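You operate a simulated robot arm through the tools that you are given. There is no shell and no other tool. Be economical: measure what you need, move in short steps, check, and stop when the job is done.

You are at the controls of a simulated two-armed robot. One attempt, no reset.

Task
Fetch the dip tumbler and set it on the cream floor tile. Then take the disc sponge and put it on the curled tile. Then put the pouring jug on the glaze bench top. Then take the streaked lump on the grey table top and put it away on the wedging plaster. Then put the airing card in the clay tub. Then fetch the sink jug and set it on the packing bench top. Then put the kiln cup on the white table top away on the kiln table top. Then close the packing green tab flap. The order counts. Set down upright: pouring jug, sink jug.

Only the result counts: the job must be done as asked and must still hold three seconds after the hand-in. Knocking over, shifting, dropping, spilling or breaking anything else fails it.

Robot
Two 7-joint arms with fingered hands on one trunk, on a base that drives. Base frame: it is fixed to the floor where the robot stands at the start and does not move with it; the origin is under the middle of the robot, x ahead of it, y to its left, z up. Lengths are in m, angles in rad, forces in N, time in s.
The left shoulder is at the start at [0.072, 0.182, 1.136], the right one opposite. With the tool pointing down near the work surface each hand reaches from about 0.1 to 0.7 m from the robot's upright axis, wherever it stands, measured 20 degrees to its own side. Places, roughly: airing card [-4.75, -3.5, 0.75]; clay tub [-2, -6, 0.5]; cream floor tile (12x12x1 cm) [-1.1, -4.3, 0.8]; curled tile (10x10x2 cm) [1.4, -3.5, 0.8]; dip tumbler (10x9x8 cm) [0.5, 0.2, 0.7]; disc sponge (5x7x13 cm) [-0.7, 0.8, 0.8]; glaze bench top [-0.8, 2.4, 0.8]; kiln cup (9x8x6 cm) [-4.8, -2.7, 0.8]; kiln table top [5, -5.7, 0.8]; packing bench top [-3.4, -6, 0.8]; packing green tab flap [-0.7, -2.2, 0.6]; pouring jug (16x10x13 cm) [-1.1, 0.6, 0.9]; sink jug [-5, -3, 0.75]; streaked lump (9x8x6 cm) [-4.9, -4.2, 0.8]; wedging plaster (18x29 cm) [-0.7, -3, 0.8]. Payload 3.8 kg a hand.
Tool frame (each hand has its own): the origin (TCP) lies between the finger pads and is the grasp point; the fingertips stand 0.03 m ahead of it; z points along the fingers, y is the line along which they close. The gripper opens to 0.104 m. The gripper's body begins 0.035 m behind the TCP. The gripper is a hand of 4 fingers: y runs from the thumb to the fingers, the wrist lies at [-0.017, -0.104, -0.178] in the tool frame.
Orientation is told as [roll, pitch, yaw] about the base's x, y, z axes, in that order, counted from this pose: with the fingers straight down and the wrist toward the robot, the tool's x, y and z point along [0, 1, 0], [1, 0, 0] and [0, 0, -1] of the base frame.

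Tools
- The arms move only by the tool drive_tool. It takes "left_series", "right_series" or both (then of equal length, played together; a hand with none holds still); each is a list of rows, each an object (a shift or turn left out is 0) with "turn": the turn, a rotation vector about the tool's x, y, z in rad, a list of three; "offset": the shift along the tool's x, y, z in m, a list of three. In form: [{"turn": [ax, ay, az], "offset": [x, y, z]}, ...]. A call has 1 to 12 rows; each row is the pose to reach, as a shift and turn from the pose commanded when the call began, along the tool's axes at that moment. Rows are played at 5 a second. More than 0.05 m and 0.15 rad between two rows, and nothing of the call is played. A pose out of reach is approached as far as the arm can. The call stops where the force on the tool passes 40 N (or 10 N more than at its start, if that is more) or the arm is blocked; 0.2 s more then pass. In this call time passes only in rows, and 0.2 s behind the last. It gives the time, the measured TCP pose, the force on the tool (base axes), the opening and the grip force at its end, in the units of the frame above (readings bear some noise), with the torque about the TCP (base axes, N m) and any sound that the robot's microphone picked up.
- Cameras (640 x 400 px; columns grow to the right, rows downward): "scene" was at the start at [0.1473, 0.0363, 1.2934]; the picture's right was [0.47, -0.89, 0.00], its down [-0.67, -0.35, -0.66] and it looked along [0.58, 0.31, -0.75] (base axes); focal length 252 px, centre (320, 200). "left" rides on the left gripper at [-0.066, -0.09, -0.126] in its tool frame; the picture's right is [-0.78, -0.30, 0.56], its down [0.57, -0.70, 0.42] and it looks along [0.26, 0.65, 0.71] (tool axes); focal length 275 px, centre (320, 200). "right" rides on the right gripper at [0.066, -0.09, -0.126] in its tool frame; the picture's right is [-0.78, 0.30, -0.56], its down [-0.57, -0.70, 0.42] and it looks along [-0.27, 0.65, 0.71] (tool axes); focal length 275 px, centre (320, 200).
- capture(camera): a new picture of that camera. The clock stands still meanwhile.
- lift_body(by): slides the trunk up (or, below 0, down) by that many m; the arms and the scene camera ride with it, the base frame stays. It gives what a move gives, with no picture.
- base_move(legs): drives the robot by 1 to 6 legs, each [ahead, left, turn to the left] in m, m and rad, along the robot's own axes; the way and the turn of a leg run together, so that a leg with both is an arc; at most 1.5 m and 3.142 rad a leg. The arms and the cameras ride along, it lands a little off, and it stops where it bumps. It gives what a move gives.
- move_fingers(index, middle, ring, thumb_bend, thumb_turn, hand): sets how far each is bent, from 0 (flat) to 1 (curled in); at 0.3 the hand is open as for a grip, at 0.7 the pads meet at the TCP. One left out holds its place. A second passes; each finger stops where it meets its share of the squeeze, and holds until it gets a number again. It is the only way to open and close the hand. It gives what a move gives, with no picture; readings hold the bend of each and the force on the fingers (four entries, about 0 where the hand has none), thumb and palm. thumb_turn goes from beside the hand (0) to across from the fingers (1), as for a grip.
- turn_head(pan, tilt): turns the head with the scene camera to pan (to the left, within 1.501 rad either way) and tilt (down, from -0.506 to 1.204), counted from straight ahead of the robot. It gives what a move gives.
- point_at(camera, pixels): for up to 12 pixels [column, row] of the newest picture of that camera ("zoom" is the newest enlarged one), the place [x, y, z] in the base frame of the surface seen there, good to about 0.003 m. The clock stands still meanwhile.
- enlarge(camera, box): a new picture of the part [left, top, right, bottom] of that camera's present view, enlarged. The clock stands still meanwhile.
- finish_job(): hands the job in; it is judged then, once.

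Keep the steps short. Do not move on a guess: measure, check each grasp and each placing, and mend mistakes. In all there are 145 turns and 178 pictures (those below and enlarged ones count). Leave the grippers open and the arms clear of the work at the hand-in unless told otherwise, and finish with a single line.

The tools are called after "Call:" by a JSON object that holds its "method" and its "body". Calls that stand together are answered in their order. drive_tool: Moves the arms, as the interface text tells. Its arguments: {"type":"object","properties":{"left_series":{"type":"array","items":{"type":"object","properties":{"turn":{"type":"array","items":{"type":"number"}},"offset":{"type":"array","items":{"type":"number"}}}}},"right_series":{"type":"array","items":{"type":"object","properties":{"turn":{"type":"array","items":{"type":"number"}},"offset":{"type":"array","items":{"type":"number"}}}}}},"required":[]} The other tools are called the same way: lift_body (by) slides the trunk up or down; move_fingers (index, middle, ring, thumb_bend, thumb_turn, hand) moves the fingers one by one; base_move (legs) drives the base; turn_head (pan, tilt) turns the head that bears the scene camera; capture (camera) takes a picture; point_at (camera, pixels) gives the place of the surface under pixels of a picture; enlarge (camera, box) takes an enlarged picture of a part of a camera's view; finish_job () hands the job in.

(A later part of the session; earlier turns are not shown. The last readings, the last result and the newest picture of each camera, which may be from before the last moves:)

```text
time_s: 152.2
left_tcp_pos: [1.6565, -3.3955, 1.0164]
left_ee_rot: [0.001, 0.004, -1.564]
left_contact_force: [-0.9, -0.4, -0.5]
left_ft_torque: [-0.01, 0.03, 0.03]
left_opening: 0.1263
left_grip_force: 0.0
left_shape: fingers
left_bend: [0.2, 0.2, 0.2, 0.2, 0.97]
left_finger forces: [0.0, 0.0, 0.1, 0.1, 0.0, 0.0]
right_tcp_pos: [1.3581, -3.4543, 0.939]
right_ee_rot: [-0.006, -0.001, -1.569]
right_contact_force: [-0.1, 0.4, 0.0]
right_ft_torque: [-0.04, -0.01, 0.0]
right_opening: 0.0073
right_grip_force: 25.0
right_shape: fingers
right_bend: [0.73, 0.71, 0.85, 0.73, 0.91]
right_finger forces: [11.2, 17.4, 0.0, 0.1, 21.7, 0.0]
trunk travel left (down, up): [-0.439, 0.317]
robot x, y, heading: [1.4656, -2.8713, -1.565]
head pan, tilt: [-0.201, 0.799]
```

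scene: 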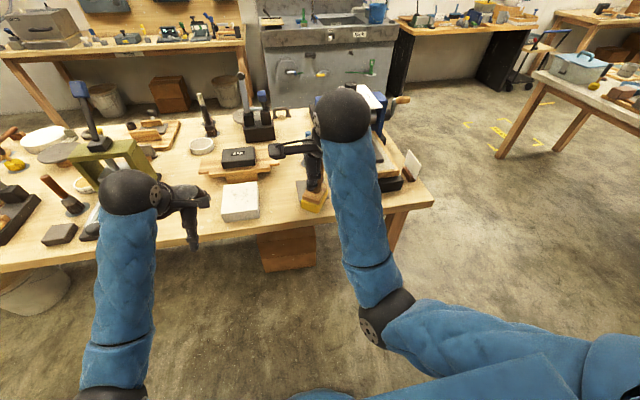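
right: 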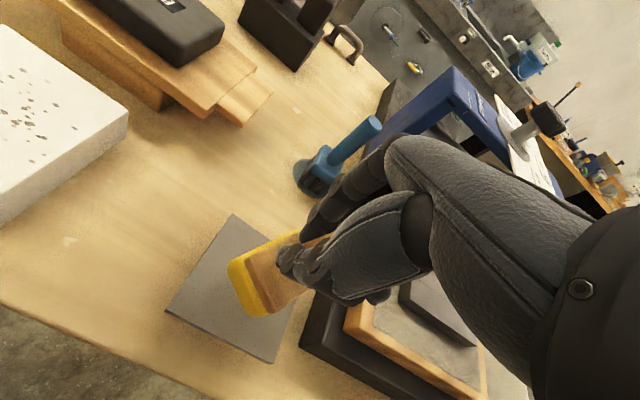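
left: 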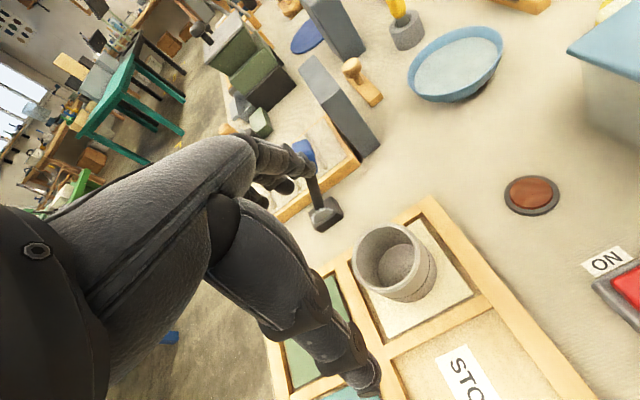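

Contact begins (net force 0). One more 3 mm press, then release.

Call:
{"method": "drive_tool", "body": {"right_series": [{"offset": [0, 0, 0.003]}]}}

Call:
{"method": "move_fingers", "body": {"hand": "right", "index": 0.3, "middle": 0.3, "ring": 0.3, "thumb_bend": 0.3}}

Call:
{"method": "capture", "body": {"camera": "right"}}

```text
time_s: 152.6
left_tcp_pos: [1.6574, -3.3946, 1.0161]
left_ee_rot: [0.0, 0.003, -1.563]
left_contact_force: [-0.1, -0.8, -0.2]
left_ft_torque: [0.01, 0.03, 0.03]
left_opening: 0.1265
left_grip_force: 0.1
left_shape: fingers
left_bend: [0.2, 0.2, 0.2, 0.2, 0.97]
left_finger forces: [0.1, 0.0, 0.0, 0.1, 0.0, 0.0]
right_tcp_pos: [1.3573, -3.4558, 0.9365]
right_ee_rot: [-0.008, -0.002, -1.57]
right_contact_force: [0.5, 0.3, 1.1]
right_ft_torque: [-0.03, 0.01, -0.01]
right_opening: 0.0074
right_grip_force: 26.2
right_shape: fingers
right_bend: [0.73, 0.71, 0.85, 0.73, 0.91]
right_finger forces: [11.5, 17.8, 0.0, 0.1, 22.5, 0.1]
trunk travel left (down, up): [-0.439, 0.317]
robot x, y, heading: [1.4715, -2.8734, -1.567]
head pan, tilt: [-0.201, 0.799]
```

```text
time_s: 153.6
left_tcp_pos: [1.6567, -3.3947, 1.0158]
left_ee_rot: [0.001, 0.003, -1.565]
left_contact_force: [-0.4, 0.2, -0.4]
left_ft_torque: [-0.01, -0.02, 0.01]
left_opening: 0.1263
left_grip_force: 0.0
left_shape: fingers
left_bend: [0.2, 0.2, 0.2, 0.2, 0.97]
left_finger forces: [0.0, 0.0, 0.1, 0.0, 0.0, 0.0]
right_tcp_pos: [1.3566, -3.4553, 0.937]
right_ee_rot: [-0.006, 0.001, -1.569]
right_contact_force: [0.1, 0.2, 0.5]
right_ft_torque: [0.01, -0.02, 0.01]
right_opening: 0.1043
right_grip_force: 0.0
right_shape: fingers
right_bend: [0.3, 0.3, 0.3, 0.3, 0.97]
right_finger forces: [0.0, 0.0, 0.0, 0.1, 0.1, 0.0]
trunk travel left (down, up): [-0.439, 0.317]
robot x, y, heading: [1.4692, -2.8728, -1.564]
head pan, tilt: [-0.201, 0.799]
```

```text
127 pictures are left
```

right: 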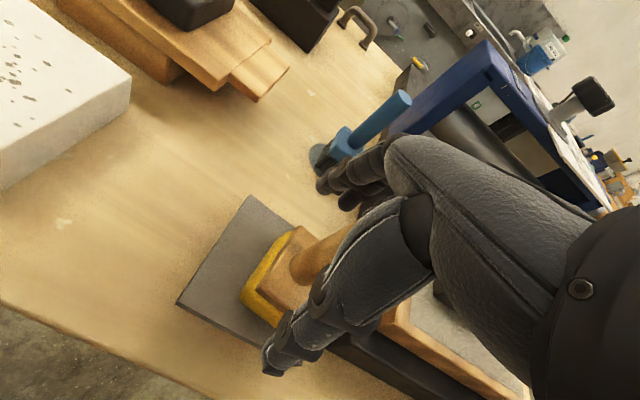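

It stands on the tile. I raise the hand straight up and check.

Call:
{"method": "drive_tool", "body": {"right_series": [{"offset": [0, 0, -0.04]}, {"offset": [0, 0, -0.09]}, {"offset": [0, 0, -0.14]}, {"offset": [0, 0, -0.17]}]}}

Call:
{"method": "base_move", "body": {"legs": [[-0.17, 0, 0]]}}

Call:
{"method": "enlarge", "body": {"camera": "scene", "box": [210, 110, 450, 260]}}

```text
time_s: 154.6
left_tcp_pos: [1.6578, -3.395, 1.0158]
left_ee_rot: [-0.001, 0.002, -1.564]
left_contact_force: [0.5, 0.1, 0.1]
left_ft_torque: [-0.04, 0.02, -0.01]
left_opening: 0.1266
left_grip_force: 0.1
left_shape: fingers
left_bend: [0.2, 0.2, 0.2, 0.2, 0.97]
left_finger forces: [0.0, 0.0, 0.0, 0.0, 0.1, 0.0]
right_tcp_pos: [1.3598, -3.4544, 1.1062]
right_ee_rot: [-0.006, -0.001, -1.57]
right_contact_force: [0.4, -0.2, 0.6]
right_ft_torque: [0.01, 0.01, -0.02]
right_opening: 0.1047
right_grip_force: 0.0
right_shape: fingers
right_bend: [0.3, 0.3, 0.3, 0.3, 0.97]
right_finger forces: [0.1, 0.0, 0.0, 0.1, 0.0, 0.0]
trunk travel left (down, up): [-0.439, 0.317]
robot x, y, heading: [1.4703, -2.8728, -1.562]
head pan, tilt: [-0.201, 0.799]
```

```text
time_s: 156.1
left_tcp_pos: [1.6551, -3.2244, 1.0168]
left_ee_rot: [-0.001, -0.001, -1.565]
left_contact_force: [-0.5, 0.8, 0.3]
left_ft_torque: [-0.04, 0.02, -0.02]
left_opening: 0.1265
left_grip_force: 0.0
left_shape: fingers
left_bend: [0.2, 0.2, 0.2, 0.2, 0.97]
left_finger forces: [0.0, 0.0, 0.1, 0.0, 0.1, 0.0]
right_tcp_pos: [1.3557, -3.2849, 1.1055]
right_ee_rot: [-0.007, -0.001, -1.57]
right_contact_force: [0.1, 0.8, 0.0]
right_ft_torque: [-0.02, 0.0, -0.02]
right_opening: 0.1044
right_grip_force: 0.0
right_shape: fingers
right_bend: [0.3, 0.3, 0.3, 0.3, 0.97]
right_finger forces: [0.1, 0.1, 0.1, 0.0, 0.0, 0.0]
trunk travel left (down, up): [-0.439, 0.317]
robot x, y, heading: [1.4688, -2.6986, -1.564]
head pan, tilt: [-0.201, 0.799]
```

```text
2.67 times, centred on (330, 185) of scene
```

zoom: 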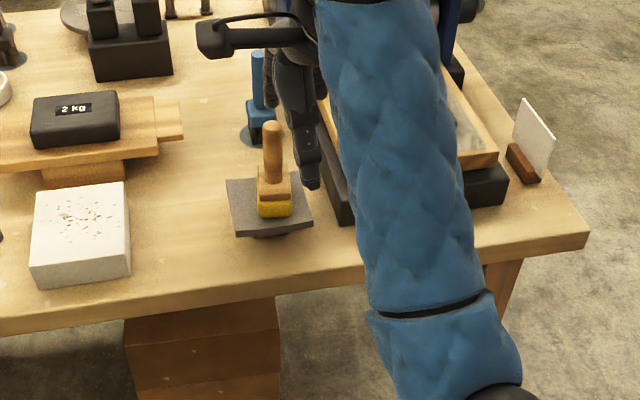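

The sponge stands on the curled tile. Now the pouring jug: slide right back to the corridor, turn to face north and drive up.

Call:
{"method": "base_move", "body": {"legs": [[0, -1.4, 0], [0, 0, 3.12], [1.0, 0, 0]]}}

```text
time_s: 175.3
left_tcp_pos: [-0.0725, -1.1372, 1.0168]
left_ee_rot: [0.0, 0.002, 1.539]
left_contact_force: [0.4, 1.0, 1.0]
left_ft_torque: [-0.02, 0.0, 0.01]
left_opening: 0.1263
left_grip_force: 0.0
left_shape: fingers
left_bend: [0.2, 0.2, 0.2, 0.2, 0.97]
left_finger forces: [0.0, 0.0, 0.1, 0.1, 0.0, 0.0]
right_tcp_pos: [0.2273, -1.0875, 1.1068]
right_ee_rot: [-0.007, 0.0, 1.534]
right_contact_force: [0.7, -0.3, -0.4]
right_ft_torque: [0.0, 0.02, 0.0]
right_opening: 0.1042
right_grip_force: 0.1
right_shape: fingers
right_bend: [0.3, 0.3, 0.3, 0.3, 0.97]
right_finger forces: [0.0, 0.1, 0.1, 0.0, 0.1, 0.1]
trunk travel left (down, up): [-0.439, 0.317]
robot x, y, heading: [0.0954, -1.6694, 1.543]
head pan, tilt: [-0.201, 0.799]
```

I continue north to y≈1.4 and look left.

Call:
{"method": "base_move", "body": {"legs": [[0.1, 0.07, 0.03], [1.4, 0, 0], [1.5, 0.02, 0]]}}

Call:
{"method": "turn_head", "body": {"pan": 0.9, "tilt": 0.6}}

Call:
{"method": "capture", "body": {"camera": "scene"}}

```text
refused: leg 3 is longer than a leg can be; nothing moved
```

```text
time_s: 176.6
left_tcp_pos: [-0.0719, -1.1387, 1.0157]
left_ee_rot: [-0.001, 0.004, 1.54]
left_contact_force: [0.2, -0.1, 0.2]
left_ft_torque: [0.01, 0.01, -0.01]
left_opening: 0.126
left_grip_force: 0.0
left_shape: fingers
left_bend: [0.2, 0.2, 0.2, 0.2, 0.97]
left_finger forces: [0.0, 0.1, 0.1, 0.0, 0.0, 0.0]
right_tcp_pos: [0.2271, -1.0884, 1.106]
right_ee_rot: [-0.008, 0.002, 1.533]
right_contact_force: [1.1, 0.5, -0.1]
right_ft_torque: [0.0, 0.01, 0.0]
right_opening: 0.1045
right_grip_force: 0.1
right_shape: fingers
right_bend: [0.3, 0.3, 0.3, 0.3, 0.97]
right_finger forces: [0.0, 0.0, 0.1, 0.1, 0.1, 0.0]
trunk travel left (down, up): [-0.439, 0.317]
robot x, y, heading: [0.0922, -1.6659, 1.536]
head pan, tilt: [0.901, 0.6]
```

```text
125 pictures are left
```

scene: 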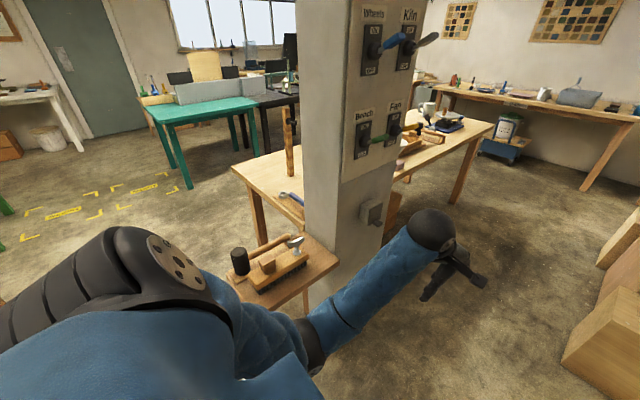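

The leg was a hair too long; I repeat it shortened.

Call:
{"method": "base_move", "body": {"legs": [[0.1, 0.05, 0.035], [1.45, 0, 0], [1.45, 0.02, 0]]}}

Call:
{"method": "capture", "body": {"camera": "scene"}}

```text
time_s: 191.5
left_tcp_pos: [-0.1978, 1.8558, 1.0157]
left_ee_rot: [0.0, 0.002, 1.6]
left_contact_force: [-0.6, -0.4, 0.2]
left_ft_torque: [0.04, 0.02, 0.0]
left_opening: 0.1265
left_grip_force: 0.0
left_shape: fingers
left_bend: [0.2, 0.2, 0.2, 0.2, 0.97]
left_finger forces: [0.0, 0.1, 0.0, 0.1, 0.0, 0.1]
right_tcp_pos: [0.0981, 1.9243, 1.1054]
right_ee_rot: [-0.007, -0.002, 1.595]
right_contact_force: [-0.4, 0.3, -0.4]
right_ft_torque: [0.02, 0.0, -0.03]
right_opening: 0.1043
right_grip_force: 0.2
right_shape: fingers
right_bend: [0.3, 0.3, 0.3, 0.3, 0.97]
right_finger forces: [0.0, 0.0, 0.0, 0.2, 0.0, 0.1]
trunk travel left (down, up): [-0.439, 0.317]
robot x, y, heading: [0.0004, 1.3351, 1.601]
head pan, tilt: [0.901, 0.6]
```

```text
124 pictures are left
```

scene: 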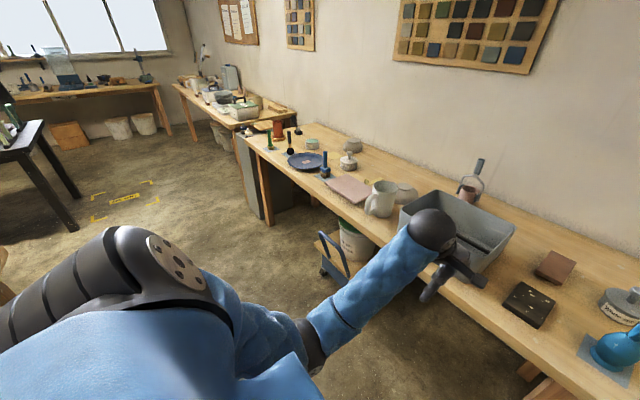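

I see the glaze bench; I measure its edge, items and free spots.

Call:
{"method": "point_at", "body": {"camera": "scene", "pixels": [[262, 155], [340, 212], [500, 335], [380, 185], [350, 190], [305, 160], [545, 275], [527, 303], [355, 245], [330, 200], [410, 195], [350, 150]]}}

Call:
{"method": "enlarge", "body": {"camera": "scene", "box": [230, 110, 470, 260]}}

```text
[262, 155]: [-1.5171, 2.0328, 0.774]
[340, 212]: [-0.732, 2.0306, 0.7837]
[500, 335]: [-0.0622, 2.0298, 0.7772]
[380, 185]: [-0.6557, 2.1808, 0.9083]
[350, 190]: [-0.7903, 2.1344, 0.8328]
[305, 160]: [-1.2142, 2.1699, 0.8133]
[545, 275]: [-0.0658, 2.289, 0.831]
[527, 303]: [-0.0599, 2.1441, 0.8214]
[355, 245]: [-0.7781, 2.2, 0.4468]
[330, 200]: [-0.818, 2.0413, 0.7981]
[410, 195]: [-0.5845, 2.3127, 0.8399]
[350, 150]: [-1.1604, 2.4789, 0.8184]
```

```text
2.67 times, centred on (350, 185) of scene
```

zoom: 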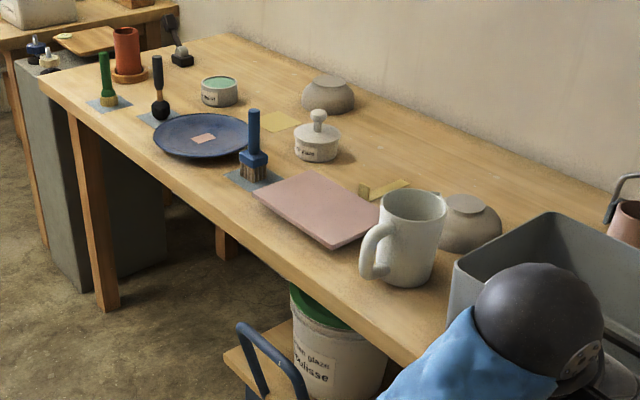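

I look at the right part of the bench straight ahead.

Call:
{"method": "turn_head", "body": {"pan": 0.2, "tilt": 0.75}}

Call:
{"method": "capture", "body": {"camera": "scene"}}

```text
time_s: 192.5
left_tcp_pos: [-0.1974, 1.8558, 1.0168]
left_ee_rot: [0.0, 0.002, 1.601]
left_contact_force: [0.2, -0.9, 0.2]
left_ft_torque: [-0.01, 0.04, -0.03]
left_opening: 0.1264
left_grip_force: 0.0
left_shape: fingers
left_bend: [0.2, 0.2, 0.2, 0.2, 0.97]
left_finger forces: [0.0, 0.0, 0.0, 0.0, 0.1, 0.1]
right_tcp_pos: [0.098, 1.9229, 1.1064]
right_ee_rot: [-0.007, -0.001, 1.596]
right_contact_force: [-0.2, 0.0, 0.3]
right_ft_torque: [0.01, 0.03, 0.01]
right_opening: 0.1044
right_grip_force: 0.0
right_shape: fingers
right_bend: [0.3, 0.3, 0.3, 0.3, 0.97]
right_finger forces: [0.1, 0.1, 0.0, 0.0, 0.0, 0.0]
trunk travel left (down, up): [-0.439, 0.317]
robot x, y, heading: [-0.0004, 1.3391, 1.596]
head pan, tilt: [0.201, 0.75]
```

```text
122 pictures are left
```

scene: 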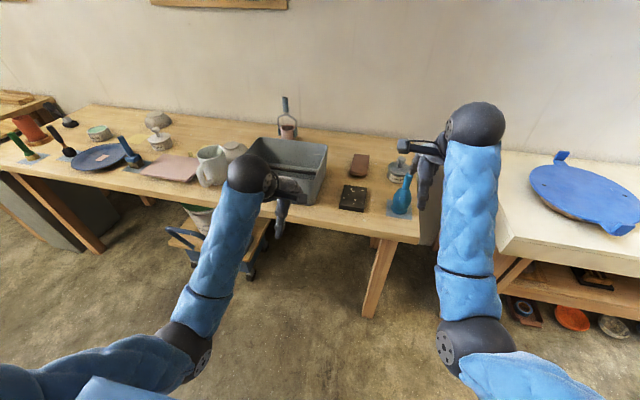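

Call:
{"method": "enlarge", "body": {"camera": "scene", "box": [100, 90, 420, 250]}}

Call:
{"method": "point_at", "body": {"camera": "scene", "pixels": [[325, 200], [342, 190], [353, 155], [327, 160], [200, 140], [180, 150], [172, 145], [230, 135], [215, 130], [125, 175], [145, 178], [385, 175]]}}

```text
2.00 times, centred on (260, 170) of scene
```

zoom: 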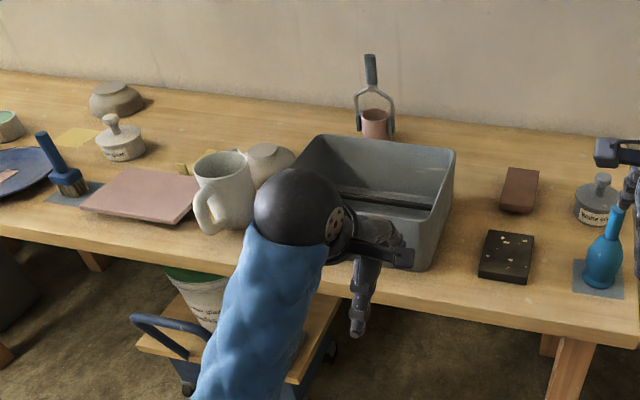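

```text
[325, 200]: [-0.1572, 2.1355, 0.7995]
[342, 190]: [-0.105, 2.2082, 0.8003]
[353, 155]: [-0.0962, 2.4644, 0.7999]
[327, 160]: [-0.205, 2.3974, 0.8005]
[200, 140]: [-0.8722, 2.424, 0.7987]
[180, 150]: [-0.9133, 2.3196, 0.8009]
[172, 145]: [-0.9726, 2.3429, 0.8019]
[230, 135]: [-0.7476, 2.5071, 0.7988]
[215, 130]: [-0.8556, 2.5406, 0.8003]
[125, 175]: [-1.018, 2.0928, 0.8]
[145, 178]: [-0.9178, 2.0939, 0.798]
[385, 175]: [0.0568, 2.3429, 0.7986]
```

Call:
{"method": "enlarge", "body": {"camera": "scene", "box": [280, 130, 420, 230]}}

Call:
{"method": "point_at", "body": {"camera": "zoom", "pixels": [[213, 70], [190, 130], [178, 160], [150, 250], [130, 290], [280, 235], [275, 290], [305, 120], [320, 80], [410, 280], [395, 240], [470, 285]]}}

```text
4.00 times, centred on (350, 180) of scene
```

zoom: 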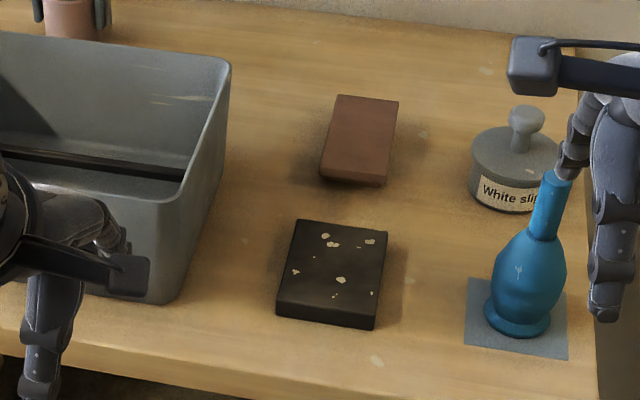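

```text
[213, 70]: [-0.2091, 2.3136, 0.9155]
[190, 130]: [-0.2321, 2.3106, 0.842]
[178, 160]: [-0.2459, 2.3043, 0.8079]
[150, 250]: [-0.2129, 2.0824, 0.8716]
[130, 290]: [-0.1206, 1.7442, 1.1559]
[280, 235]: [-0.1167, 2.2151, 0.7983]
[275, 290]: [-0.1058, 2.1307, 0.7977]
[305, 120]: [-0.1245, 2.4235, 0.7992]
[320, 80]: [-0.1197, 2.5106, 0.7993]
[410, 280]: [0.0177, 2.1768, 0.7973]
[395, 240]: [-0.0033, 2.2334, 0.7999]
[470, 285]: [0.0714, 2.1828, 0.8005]
```

The only usable free spot on the bench is the gap between the tub (x≤−0.20) and the dark tile (x≥−0.11) with the front strip for the handle. Now I fetch the jug: slide left and turn around at the table's north end.

Call:
{"method": "base_move", "body": {"legs": [[0, 0.87, -0.03], [0, 0, 3.14]]}}

Call:
{"method": "turn_head", "body": {"pan": -0.15, "tilt": 0.8}}

Call:
{"method": "capture", "body": {"camera": "scene"}}

```text
time_s: 204.5
left_tcp_pos: [-0.6925, 0.7971, 1.0158]
left_ee_rot: [0.001, 0.0, -1.58]
left_contact_force: [0.4, 0.6, -0.5]
left_ft_torque: [-0.03, -0.02, 0.02]
left_opening: 0.1266
left_grip_force: 0.0
left_shape: fingers
left_bend: [0.2, 0.2, 0.2, 0.2, 0.97]
left_finger forces: [0.0, 0.1, 0.0, 0.0, 0.0, 0.0]
right_tcp_pos: [-0.9928, 0.7402, 1.1064]
right_ee_rot: [-0.009, 0.001, -1.583]
right_contact_force: [0.6, -0.1, 0.6]
right_ft_torque: [0.0, 0.0, 0.0]
right_opening: 0.1043
right_grip_force: 0.0
right_shape: fingers
right_bend: [0.3, 0.3, 0.3, 0.3, 0.97]
right_finger forces: [0.0, 0.1, 0.0, 0.0, 0.1, 0.0]
trunk travel left (down, up): [-0.439, 0.317]
robot x, y, heading: [-0.8729, 1.3226, -1.579]
head pan, tilt: [0.201, 0.75]
```

```text
time_s: 205.3
left_tcp_pos: [-0.694, 0.7969, 1.0159]
left_ee_rot: [0.0, 0.001, -1.581]
left_contact_force: [-0.1, 0.6, -0.3]
left_ft_torque: [-0.02, -0.01, -0.01]
left_opening: 0.1264
left_grip_force: 0.0
left_shape: fingers
left_bend: [0.2, 0.2, 0.2, 0.2, 0.97]
left_finger forces: [0.0, 0.1, 0.1, 0.0, 0.0, 0.0]
right_tcp_pos: [-0.9925, 0.7409, 1.1055]
right_ee_rot: [-0.008, -0.001, -1.585]
right_contact_force: [-1.3, -0.2, -0.5]
right_ft_torque: [0.04, -0.04, 0.0]
right_opening: 0.1044
right_grip_force: 0.1
right_shape: fingers
right_bend: [0.3, 0.3, 0.3, 0.3, 0.97]
right_finger forces: [0.0, 0.0, 0.0, 0.0, 0.0, 0.0]
trunk travel left (down, up): [-0.439, 0.317]
robot x, y, heading: [-0.8714, 1.3229, -1.58]
head pan, tilt: [-0.15, 0.799]
```

```text
119 pictures are left
```

scene: 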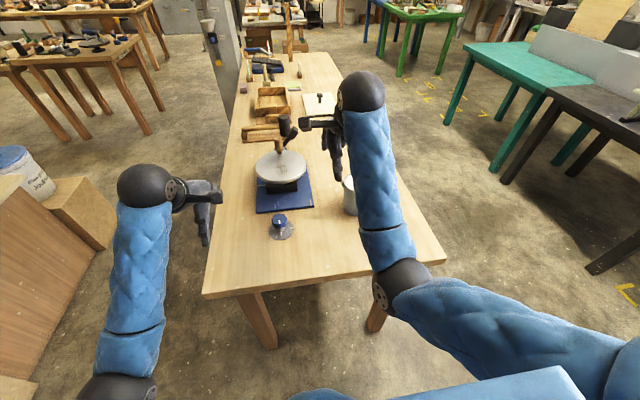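

The right arm hides the jug; I look through the right camera.

Call:
{"method": "capture", "body": {"camera": "right"}}

Call:
{"method": "enlarge", "body": {"camera": "right", "box": [200, 60, 440, 210]}}

```text
118 pictures are left
```

right: 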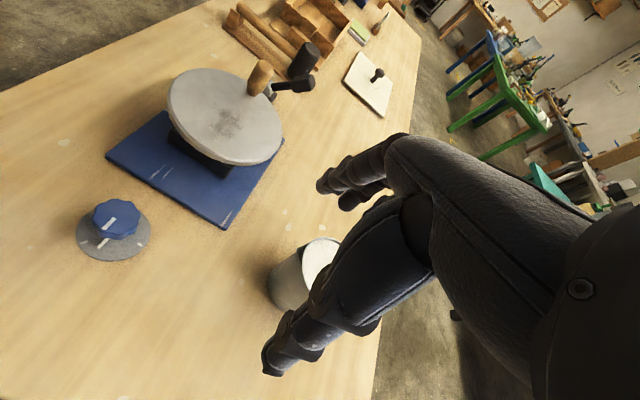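

```text
2.67 times, centred on (320, 135) of right
```

zoom: 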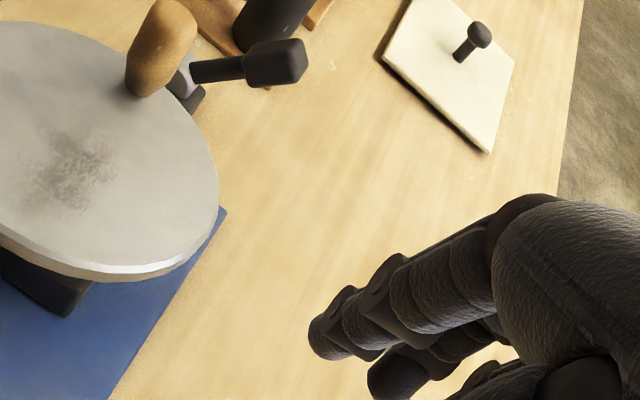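

I move the right hand 0.12 m west so that the jug comes into view.

Call:
{"method": "drive_tool", "body": {"right_series": [{"offset": [-0.04, 0, 0]}, {"offset": [-0.08, 0, 0]}, {"offset": [-0.12, 0, 0]}]}}

Call:
{"method": "capture", "body": {"camera": "right"}}

Call:
{"method": "enlarge", "body": {"camera": "scene", "box": [290, 140, 450, 240]}}

```text
time_s: 206.1
left_tcp_pos: [-0.6947, 0.7968, 1.0158]
left_ee_rot: [0.0, 0.002, -1.58]
left_contact_force: [-1.1, 0.0, 0.6]
left_ft_torque: [-0.01, -0.04, -0.03]
left_opening: 0.1266
left_grip_force: 0.0
left_shape: fingers
left_bend: [0.2, 0.2, 0.2, 0.2, 0.97]
left_finger forces: [0.0, 0.0, 0.0, 0.0, 0.0, 0.1]
right_tcp_pos: [-1.1121, 0.7396, 1.1059]
right_ee_rot: [-0.006, -0.001, -1.586]
right_contact_force: [-0.8, 0.7, 0.5]
right_ft_torque: [0.01, 0.0, 0.01]
right_opening: 0.1045
right_grip_force: 0.0
right_shape: fingers
right_bend: [0.3, 0.3, 0.3, 0.3, 0.97]
right_finger forces: [0.0, 0.1, 0.0, 0.0, 0.0, 0.0]
trunk travel left (down, up): [-0.439, 0.317]
robot x, y, heading: [-0.8734, 1.3261, -1.58]
head pan, tilt: [-0.15, 0.799]
```

```text
116 pictures are left
```

right: 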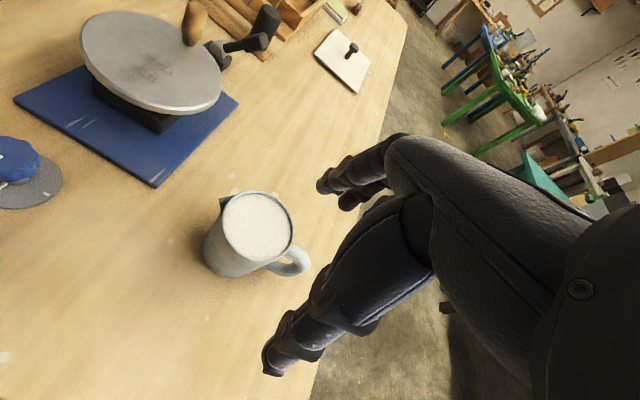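

```text
4.00 times, centred on (370, 190) of scene
```

zoom: 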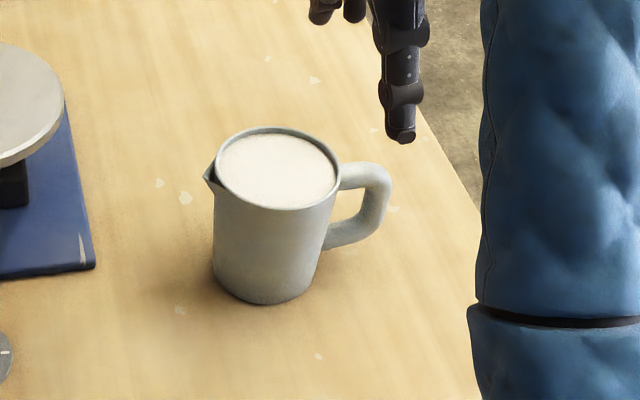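

Jug is full, spout east, handle west. I measure rim and handle.

Call:
{"method": "point_at", "body": {"camera": "zoom", "pixels": [[275, 209], [217, 180], [338, 180], [275, 128], [230, 145], [325, 148], [385, 190], [340, 235], [265, 303], [215, 250], [275, 170], [207, 180]]}}

Call:
{"method": "point_at", "body": {"camera": "right", "pixels": [[226, 200], [255, 192], [285, 205], [293, 235], [275, 262], [245, 260], [228, 240], [305, 265], [285, 272], [220, 275]]}}

```text
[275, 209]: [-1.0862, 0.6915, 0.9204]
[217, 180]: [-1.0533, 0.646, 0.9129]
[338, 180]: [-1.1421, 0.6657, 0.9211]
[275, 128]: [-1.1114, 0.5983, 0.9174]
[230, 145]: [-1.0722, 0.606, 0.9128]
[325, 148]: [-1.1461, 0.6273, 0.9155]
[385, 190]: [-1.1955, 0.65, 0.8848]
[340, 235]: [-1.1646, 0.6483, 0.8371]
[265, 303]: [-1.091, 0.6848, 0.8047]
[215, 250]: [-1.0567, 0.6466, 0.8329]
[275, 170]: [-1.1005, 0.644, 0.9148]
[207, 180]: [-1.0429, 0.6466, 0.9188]
```

```text
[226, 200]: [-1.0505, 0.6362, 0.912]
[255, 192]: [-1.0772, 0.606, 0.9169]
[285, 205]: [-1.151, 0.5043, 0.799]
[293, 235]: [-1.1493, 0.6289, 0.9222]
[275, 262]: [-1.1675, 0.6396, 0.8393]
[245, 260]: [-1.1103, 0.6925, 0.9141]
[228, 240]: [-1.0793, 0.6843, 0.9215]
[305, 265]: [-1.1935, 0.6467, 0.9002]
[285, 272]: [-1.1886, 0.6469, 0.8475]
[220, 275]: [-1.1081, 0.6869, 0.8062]
```

Jug body: centre (−1.100, 0.646), 0.095 wide, rim 0.921, handle straight west. I open the right hand wider, move above, then descend partly.

Call:
{"method": "move_fingers", "body": {"hand": "right", "index": 0.16, "middle": 0.16, "ring": 0.16, "thumb_bend": 0.16}}

Call:
{"method": "drive_tool", "body": {"right_series": [{"offset": [0.006, 0.047, 0]}, {"offset": [0.0135, 0.094, 0]}, {"offset": [0.0135, 0.094, 0.05]}, {"offset": [0.0135, 0.094, 0.1]}, {"offset": [0.0135, 0.094, 0.13]}]}}

Call:
{"method": "capture", "body": {"camera": "right"}}

Call:
{"method": "enlarge", "body": {"camera": "scene", "box": [290, 130, 450, 240]}}

```text
time_s: 207.1
left_tcp_pos: [-0.6936, 0.7968, 1.0149]
left_ee_rot: [0.0, 0.001, -1.58]
left_contact_force: [-0.2, 0.1, 1.1]
left_ft_torque: [-0.03, -0.01, 0.01]
left_opening: 0.1263
left_grip_force: 0.1
left_shape: fingers
left_bend: [0.2, 0.2, 0.2, 0.2, 0.97]
left_finger forces: [0.1, 0.0, 0.1, 0.0, 0.0, 0.0]
right_tcp_pos: [-1.1108, 0.7405, 1.1068]
right_ee_rot: [-0.008, -0.001, -1.584]
right_contact_force: [-0.2, 0.2, -0.2]
right_ft_torque: [0.01, 0.01, -0.01]
right_opening: 0.1347
right_grip_force: 0.0
right_shape: fingers
right_bend: [0.16, 0.16, 0.16, 0.16, 0.97]
right_finger forces: [0.0, 0.0, 0.0, 0.1, 0.1, 0.0]
trunk travel left (down, up): [-0.439, 0.317]
robot x, y, heading: [-0.8708, 1.3211, -1.578]
head pan, tilt: [-0.15, 0.799]
```

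```text
time_s: 208.3
left_tcp_pos: [-0.6939, 0.7969, 1.0158]
left_ee_rot: [0.001, 0.003, -1.579]
left_contact_force: [-0.1, 0.1, 0.6]
left_ft_torque: [-0.05, 0.0, -0.02]
left_opening: 0.1266
left_grip_force: 0.1
left_shape: fingers
left_bend: [0.2, 0.2, 0.2, 0.2, 0.97]
left_finger forces: [0.0, 0.0, 0.0, 0.1, 0.2, 0.1]
right_tcp_pos: [-1.102, 0.6466, 0.9764]
right_ee_rot: [-0.007, -0.002, -1.585]
right_contact_force: [-1.1, 0.2, -0.2]
right_ft_torque: [0.02, -0.01, -0.02]
right_opening: 0.1348
right_grip_force: 0.0
right_shape: fingers
right_bend: [0.16, 0.16, 0.16, 0.16, 0.97]
right_finger forces: [0.0, 0.0, 0.0, 0.0, 0.0, 0.0]
trunk travel left (down, up): [-0.439, 0.317]
robot x, y, heading: [-0.8737, 1.3213, -1.58]
head pan, tilt: [-0.15, 0.799]
```

```text
114 pictures are left
```

right: 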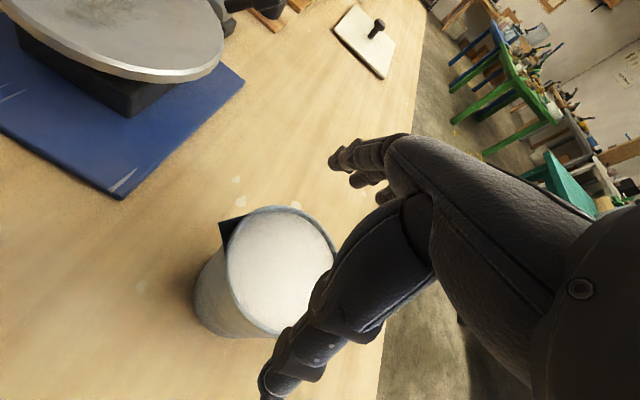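

```text
3.64 times, centred on (370, 185) of scene
```

zoom: 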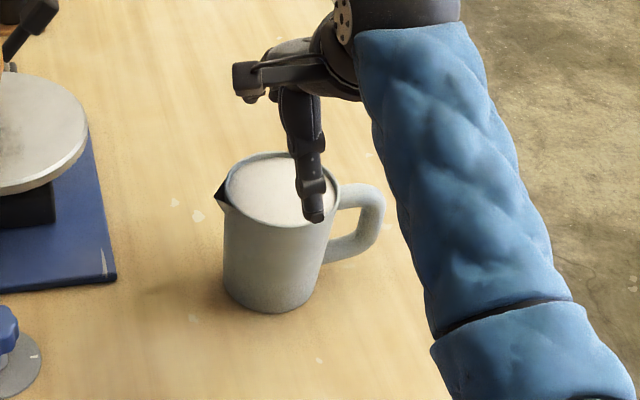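

Call:
{"method": "point_at", "body": {"camera": "zoom", "pixels": [[314, 215], [310, 190], [270, 95], [335, 215]]}}

Call:
{"method": "point_at", "body": {"camera": "right", "pixels": [[270, 385], [300, 345], [335, 158], [355, 180], [375, 150], [300, 208], [240, 215], [255, 325]]}}

```text
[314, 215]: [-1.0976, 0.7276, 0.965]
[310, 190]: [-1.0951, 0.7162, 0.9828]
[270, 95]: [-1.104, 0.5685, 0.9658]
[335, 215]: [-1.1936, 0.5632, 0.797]
```

```text
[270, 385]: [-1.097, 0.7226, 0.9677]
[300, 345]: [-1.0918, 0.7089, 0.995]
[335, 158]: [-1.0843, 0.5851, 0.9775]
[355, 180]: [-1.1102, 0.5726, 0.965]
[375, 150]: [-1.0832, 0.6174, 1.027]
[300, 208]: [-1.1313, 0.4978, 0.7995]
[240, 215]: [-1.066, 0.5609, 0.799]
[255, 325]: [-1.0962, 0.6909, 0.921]
```

The fingers have less room than the thumb; I shift 8 mm further and lower to TCP z≈0.90.

Call:
{"method": "drive_tool", "body": {"right_series": [{"offset": [0, 0.008, 0]}, {"offset": [0, 0.008, 0.03]}, {"offset": [0, 0.008, 0.055]}, {"offset": [0, 0.008, 0.068]}, {"offset": [0, 0.008, 0.076]}]}}

Call:
{"method": "capture", "body": {"camera": "right"}}

```text
time_s: 209.5
left_tcp_pos: [-0.6935, 0.798, 1.0174]
left_ee_rot: [-0.001, -0.002, -1.579]
left_contact_force: [0.6, -0.5, 0.5]
left_ft_torque: [-0.03, 0.02, -0.01]
left_opening: 0.1264
left_grip_force: 0.1
left_shape: fingers
left_bend: [0.2, 0.2, 0.2, 0.2, 0.97]
left_finger forces: [0.0, 0.0, 0.0, 0.0, 0.0, 0.0]
right_tcp_pos: [-1.0999, 0.6408, 0.9052]
right_ee_rot: [-0.007, -0.007, -1.584]
right_contact_force: [2.1, 7.6, 16.4]
right_ft_torque: [0.63, 0.0, -0.07]
right_opening: 0.1376
right_grip_force: 7.0
right_shape: fingers
right_bend: [0.16, 0.16, 0.16, 0.12, 0.97]
right_finger forces: [0.0, 0.0, 0.0, 0.0, 14.3, 0.1]
trunk travel left (down, up): [-0.439, 0.317]
robot x, y, heading: [-0.8739, 1.3231, -1.583]
head pan, tilt: [-0.15, 0.799]
```

```text
112 pictures are left
```

right: 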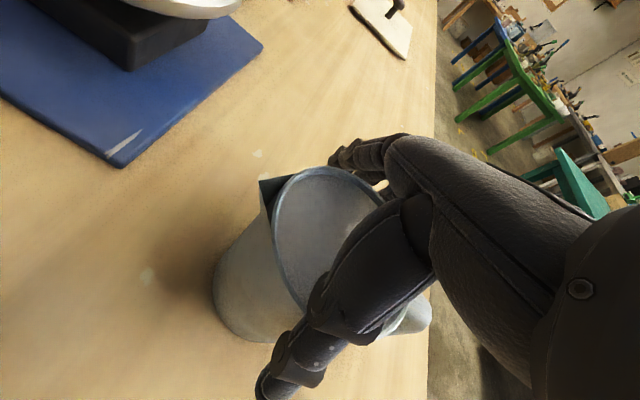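

The thumb base touches the rim (14 N). I back up 8 mm and shift 4 mm back, then recheck.

Call:
{"method": "drive_tool", "body": {"right_series": [{"offset": [0, -0.003, -0.01]}]}}

Call:
{"method": "enlarge", "body": {"camera": "right", "box": [200, 130, 440, 400]}}

Call:
{"method": "enlarge", "body": {"camera": "scene", "box": [310, 140, 430, 220]}}

```text
time_s: 209.9
left_tcp_pos: [-0.6928, 0.7964, 1.0156]
left_ee_rot: [0.001, 0.003, -1.58]
left_contact_force: [1.5, -0.8, 0.6]
left_ft_torque: [-0.03, -0.06, -0.01]
left_opening: 0.126
left_grip_force: 0.0
left_shape: fingers
left_bend: [0.2, 0.2, 0.2, 0.2, 0.97]
left_finger forces: [0.0, 0.0, 0.1, 0.0, 0.0, 0.0]
right_tcp_pos: [-1.0999, 0.6427, 0.9083]
right_ee_rot: [-0.009, 0.002, -1.586]
right_contact_force: [0.6, 1.4, -0.3]
right_ft_torque: [-0.03, 0.0, -0.03]
right_opening: 0.1356
right_grip_force: 0.7
right_shape: fingers
right_bend: [0.16, 0.16, 0.16, 0.15, 0.97]
right_finger forces: [0.0, 0.0, 0.1, 0.0, 0.8, 0.1]
trunk travel left (down, up): [-0.439, 0.317]
robot x, y, heading: [-0.8727, 1.3218, -1.579]
head pan, tilt: [-0.15, 0.799]
```

```text
1.48 times, centred on (320, 265) of right
```

zoom: 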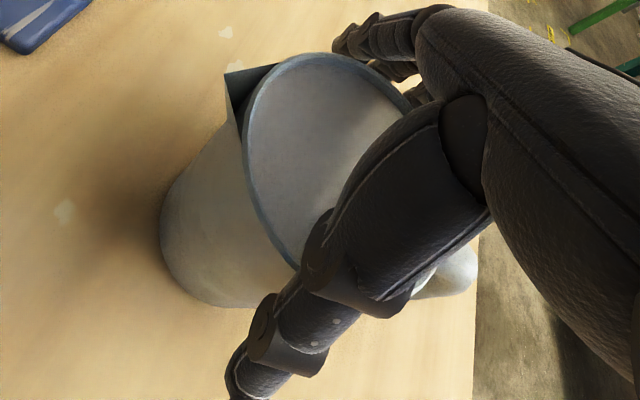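

```text
5.00 times, centred on (370, 180) of scene
```

zoom: 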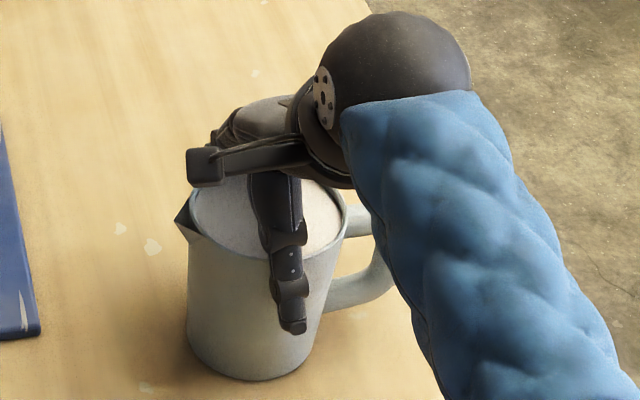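

I close the fingers first, then the thumb.

Call:
{"method": "move_fingers", "body": {"hand": "right", "index": 0.45, "middle": 0.45, "ring": 0.45}}

Call:
{"method": "move_fingers", "body": {"hand": "right", "index": 0.6, "middle": 0.6, "ring": 0.6, "thumb_bend": 0.6}}

Call:
{"method": "capture", "body": {"camera": "right"}}

```text
time_s: 210.9
left_tcp_pos: [-0.693, 0.7972, 1.0156]
left_ee_rot: [0.0, 0.003, -1.58]
left_contact_force: [1.1, -0.1, -0.2]
left_ft_torque: [0.0, 0.02, 0.0]
left_opening: 0.1266
left_grip_force: 0.2
left_shape: fingers
left_bend: [0.2, 0.2, 0.2, 0.2, 0.97]
left_finger forces: [0.1, 0.1, 0.0, 0.0, 0.1, 0.0]
right_tcp_pos: [-1.0998, 0.6417, 0.9119]
right_ee_rot: [-0.007, -0.003, -1.585]
right_contact_force: [3.2, -6.5, 7.0]
right_ft_torque: [-0.09, 0.04, 0.17]
right_opening: 0.1131
right_grip_force: 14.6
right_shape: fingers
right_bend: [0.33, 0.42, 0.45, 0.09, 0.97]
right_finger forces: [15.5, 3.3, 0.1, 0.1, 10.6, 0.0]
trunk travel left (down, up): [-0.439, 0.317]
robot x, y, heading: [-0.8689, 1.3198, -1.579]
head pan, tilt: [-0.15, 0.799]
```

```text
time_s: 211.9
left_tcp_pos: [-0.6934, 0.7977, 1.0155]
left_ee_rot: [-0.002, 0.001, -1.579]
left_contact_force: [-0.4, -0.5, 1.7]
left_ft_torque: [-0.01, -0.02, 0.0]
left_opening: 0.1262
left_grip_force: 0.0
left_shape: fingers
left_bend: [0.2, 0.2, 0.2, 0.2, 0.97]
left_finger forces: [0.0, 0.0, 0.0, 0.0, 0.0, 0.0]
right_tcp_pos: [-1.1015, 0.6417, 0.9112]
right_ee_rot: [-0.01, -0.004, -1.585]
right_contact_force: [-0.6, -7.3, 11.1]
right_ft_torque: [-0.12, 0.28, 0.21]
right_opening: 0.1072
right_grip_force: 31.4
right_shape: fingers
right_bend: [0.35, 0.45, 0.49, 0.08, 0.96]
right_finger forces: [17.5, 9.1, 9.5, 0.0, 27.2, 0.1]
trunk travel left (down, up): [-0.439, 0.317]
robot x, y, heading: [-0.871, 1.3206, -1.582]
head pan, tilt: [-0.15, 0.799]
```

```text
109 pictures are left
```

right: 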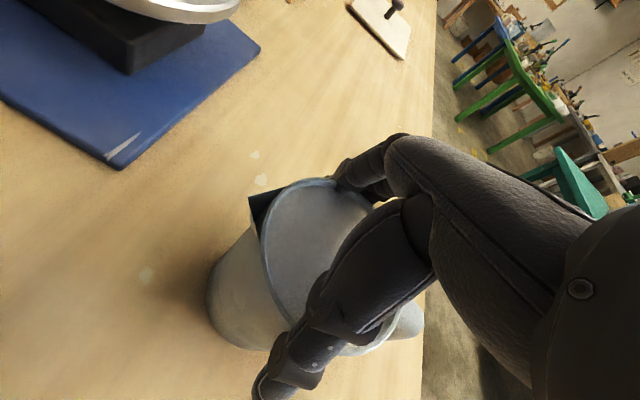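

The thumb is bent back (0.08), pressing with its base: the hand sits too far forward. I open, rise 2 cm, shift 6 mm back and retry.

Call:
{"method": "move_fingers", "body": {"hand": "right", "index": 0.16, "middle": 0.16, "ring": 0.16, "thumb_bend": 0.12}}

Call:
{"method": "drive_tool", "body": {"right_series": [{"offset": [0, 0, -0.02]}, {"offset": [0, -0.007, -0.02]}]}}

Call:
{"method": "capture", "body": {"camera": "right"}}

Call:
{"method": "enlarge", "body": {"camera": "scene", "box": [310, 140, 430, 220]}}

```text
time_s: 212.9
left_tcp_pos: [-0.6935, 0.7975, 1.0163]
left_ee_rot: [-0.001, 0.0, -1.58]
left_contact_force: [-0.3, 0.2, -0.1]
left_ft_torque: [0.01, 0.0, -0.02]
left_opening: 0.1265
left_grip_force: 0.1
left_shape: fingers
left_bend: [0.2, 0.2, 0.2, 0.2, 0.97]
left_finger forces: [0.0, 0.0, 0.0, 0.0, 0.1, 0.0]
right_tcp_pos: [-1.1002, 0.6423, 0.9091]
right_ee_rot: [-0.01, 0.0, -1.586]
right_contact_force: [1.2, 2.8, 1.0]
right_ft_torque: [0.06, 0.05, -0.07]
right_opening: 0.1382
right_grip_force: 1.6
right_shape: fingers
right_bend: [0.16, 0.16, 0.16, 0.1, 0.97]
right_finger forces: [0.1, 0.1, 0.1, 0.0, 3.2, 0.0]
trunk travel left (down, up): [-0.439, 0.317]
robot x, y, heading: [-0.8706, 1.323, -1.584]
head pan, tilt: [-0.15, 0.799]
```

```text
time_s: 213.5
left_tcp_pos: [-0.6932, 0.7967, 1.015]
left_ee_rot: [0.001, 0.002, -1.579]
left_contact_force: [0.4, 0.2, -0.4]
left_ft_torque: [-0.01, 0.0, -0.01]
left_opening: 0.1262
left_grip_force: 0.1
left_shape: fingers
left_bend: [0.2, 0.2, 0.2, 0.2, 0.97]
left_finger forces: [0.1, 0.0, 0.0, 0.0, 0.1, 0.1]
right_tcp_pos: [-1.1004, 0.6497, 0.9297]
right_ee_rot: [-0.006, 0.001, -1.585]
right_contact_force: [0.0, 1.6, -0.6]
right_ft_torque: [-0.01, -0.01, 0.01]
right_opening: 0.1376
right_grip_force: 0.1
right_shape: fingers
right_bend: [0.16, 0.16, 0.16, 0.12, 0.97]
right_finger forces: [0.0, 0.1, 0.0, 0.0, 0.0, 0.0]
trunk travel left (down, up): [-0.439, 0.317]
robot x, y, heading: [-0.8684, 1.3208, -1.579]
head pan, tilt: [-0.15, 0.799]
```

```text
108 pictures are left
```

right: 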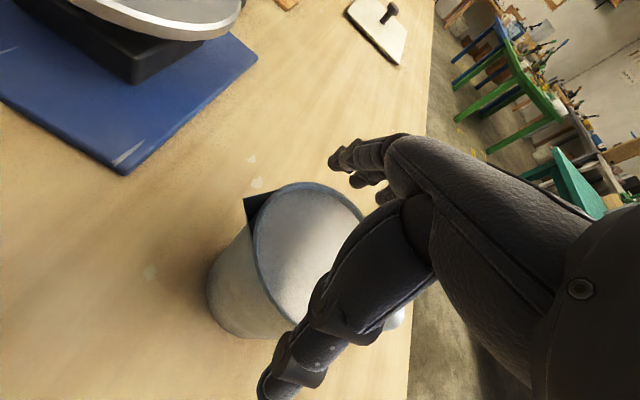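

```text
5.00 times, centred on (370, 180) of scene
```

zoom: 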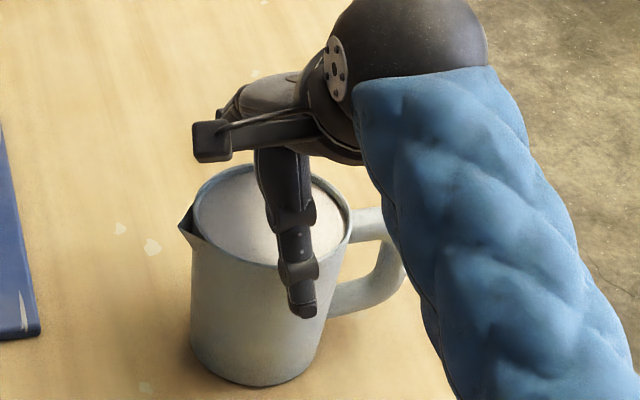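

Call:
{"method": "point_at", "body": {"camera": "zoom", "pixels": [[245, 263], [240, 168], [225, 258], [195, 215], [348, 230], [380, 285]]}}

Call:
{"method": "drive_tool", "body": {"right_series": [{"offset": [0, 0, 0.01]}, {"offset": [0, 0, 0.018]}, {"offset": [0, 0, 0.024]}]}}

```text
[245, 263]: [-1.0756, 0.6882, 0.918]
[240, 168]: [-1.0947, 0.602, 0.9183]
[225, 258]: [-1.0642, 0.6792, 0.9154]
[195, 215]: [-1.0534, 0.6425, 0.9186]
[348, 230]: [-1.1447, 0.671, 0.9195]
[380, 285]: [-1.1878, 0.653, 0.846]
```

```text
time_s: 214.3
left_tcp_pos: [-0.6929, 0.7965, 1.0156]
left_ee_rot: [-0.002, 0.002, -1.578]
left_contact_force: [0.3, 0.2, -0.3]
left_ft_torque: [0.0, 0.01, 0.02]
left_opening: 0.1266
left_grip_force: 0.1
left_shape: fingers
left_bend: [0.2, 0.2, 0.2, 0.2, 0.97]
left_finger forces: [0.0, 0.1, 0.1, 0.1, 0.0, 0.0]
right_tcp_pos: [-1.1013, 0.6494, 0.9076]
right_ee_rot: [-0.004, 0.002, -1.584]
right_contact_force: [-0.1, 0.0, -0.7]
right_ft_torque: [0.01, 0.03, 0.01]
right_opening: 0.1378
right_grip_force: 0.1
right_shape: fingers
right_bend: [0.16, 0.16, 0.16, 0.12, 0.97]
right_finger forces: [0.0, 0.0, 0.0, 0.0, 0.0, 0.0]
trunk travel left (down, up): [-0.439, 0.317]
robot x, y, heading: [-0.871, 1.3236, -1.583]
head pan, tilt: [-0.15, 0.799]
```

No contact now at z 0.907. I close, fingers first.

Call:
{"method": "move_fingers", "body": {"hand": "right", "index": 0.33, "middle": 0.36, "ring": 0.4, "thumb_bend": 0.3}}

Call:
{"method": "move_fingers", "body": {"hand": "right", "index": 0.6, "middle": 0.6, "ring": 0.6, "thumb_bend": 0.6}}

Call:
{"method": "capture", "body": {"camera": "right"}}

```text
time_s: 215.3
left_tcp_pos: [-0.6923, 0.7959, 1.0161]
left_ee_rot: [0.0, 0.003, -1.58]
left_contact_force: [0.4, -0.4, -0.6]
left_ft_torque: [0.01, -0.04, 0.01]
left_opening: 0.1266
left_grip_force: 0.0
left_shape: fingers
left_bend: [0.2, 0.2, 0.2, 0.2, 0.97]
left_finger forces: [0.1, 0.1, 0.0, 0.0, 0.0, 0.0]
right_tcp_pos: [-1.1015, 0.6505, 0.9083]
right_ee_rot: [-0.007, -0.004, -1.584]
right_contact_force: [2.6, -5.5, 5.8]
right_ft_torque: [-0.15, -0.02, 0.1]
right_opening: 0.1191
right_grip_force: 13.0
right_shape: fingers
right_bend: [0.26, 0.36, 0.4, 0.23, 0.97]
right_finger forces: [16.1, 0.4, 0.0, 0.0, 8.6, 0.0]
trunk travel left (down, up): [-0.439, 0.317]
robot x, y, heading: [-0.8708, 1.3228, -1.578]
head pan, tilt: [-0.15, 0.799]
```

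```text
time_s: 216.3
left_tcp_pos: [-0.6939, 0.7985, 1.0173]
left_ee_rot: [0.001, -0.001, -1.581]
left_contact_force: [-0.7, 0.1, -0.3]
left_ft_torque: [0.01, 0.01, 0.01]
left_opening: 0.1266
left_grip_force: 0.0
left_shape: fingers
left_bend: [0.2, 0.2, 0.2, 0.2, 0.97]
left_finger forces: [0.1, 0.1, 0.1, 0.1, 0.0, 0.1]
right_tcp_pos: [-1.1027, 0.6506, 0.9075]
right_ee_rot: [-0.009, -0.002, -1.584]
right_contact_force: [-0.7, 0.4, 10.6]
right_ft_torque: [-0.36, 0.38, -0.03]
right_opening: 0.1053
right_grip_force: 40.4
right_shape: fingers
right_bend: [0.24, 0.4, 0.44, 0.43, 0.94]
right_finger forces: [17.0, 11.3, 11.4, 0.0, 41.5, 0.0]
trunk travel left (down, up): [-0.439, 0.317]
robot x, y, heading: [-0.8729, 1.3208, -1.582]
head pan, tilt: [-0.15, 0.799]
```

```text
106 pictures are left
```

right: 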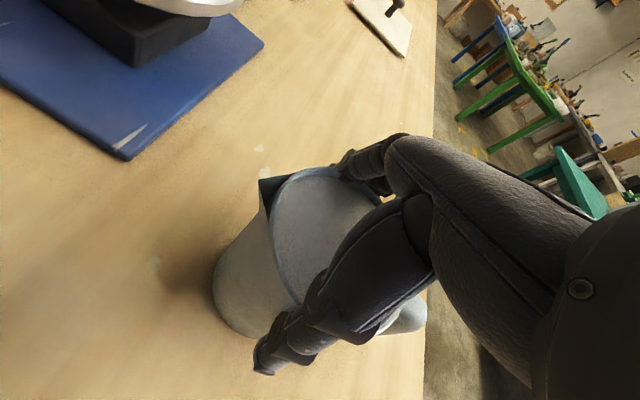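

The grip matches the tumbler's good pattern (40 N, thumb 0.43). I lift slowly 3 cm and check level.

Call:
{"method": "drive_tool", "body": {"right_series": [{"offset": [0, 0, -0.004]}, {"offset": [0, 0, -0.009]}, {"offset": [0, 0, -0.015]}, {"offset": [0, 0, -0.022]}, {"offset": [0, 0, -0.03]}]}}

Call:
{"method": "enlarge", "body": {"camera": "scene", "box": [310, 140, 430, 220]}}

Call:
{"method": "enlarge", "body": {"camera": "right", "box": [200, 130, 440, 400]}}

```text
time_s: 217.5
left_tcp_pos: [-0.6932, 0.7954, 1.0148]
left_ee_rot: [0.0, 0.001, -1.579]
left_contact_force: [0.4, 0.2, 0.5]
left_ft_torque: [-0.02, 0.02, 0.0]
left_opening: 0.1264
left_grip_force: 0.0
left_shape: fingers
left_bend: [0.2, 0.2, 0.2, 0.2, 0.97]
left_finger forces: [0.1, 0.1, 0.0, 0.0, 0.0, 0.1]
right_tcp_pos: [-1.1013, 0.6485, 0.9363]
right_ee_rot: [-0.006, 0.001, -1.584]
right_contact_force: [0.6, -0.1, -11.3]
right_ft_torque: [-0.01, -0.25, 0.01]
right_opening: 0.1035
right_grip_force: 34.2
right_shape: fingers
right_bend: [0.25, 0.4, 0.45, 0.45, 0.94]
right_finger forces: [13.6, 9.4, 10.8, 0.0, 34.8, 0.0]
trunk travel left (down, up): [-0.439, 0.317]
robot x, y, heading: [-0.8745, 1.3253, -1.579]
head pan, tilt: [-0.15, 0.799]
```

```text
5.00 times, centred on (370, 180) of scene
```

zoom: 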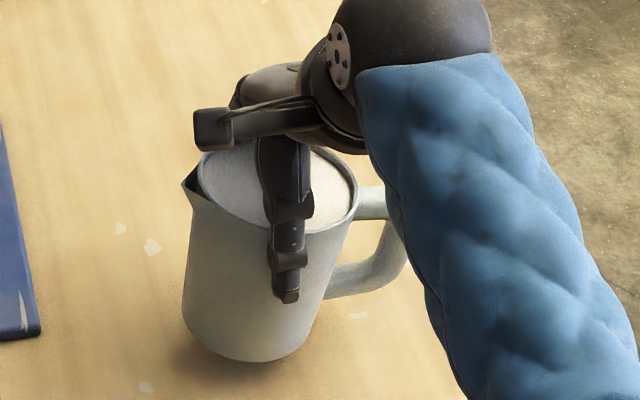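

```text
1.48 times, centred on (320, 265) of right
```

zoom: 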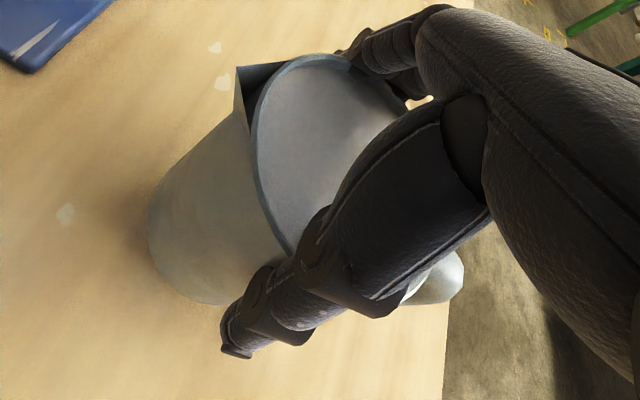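

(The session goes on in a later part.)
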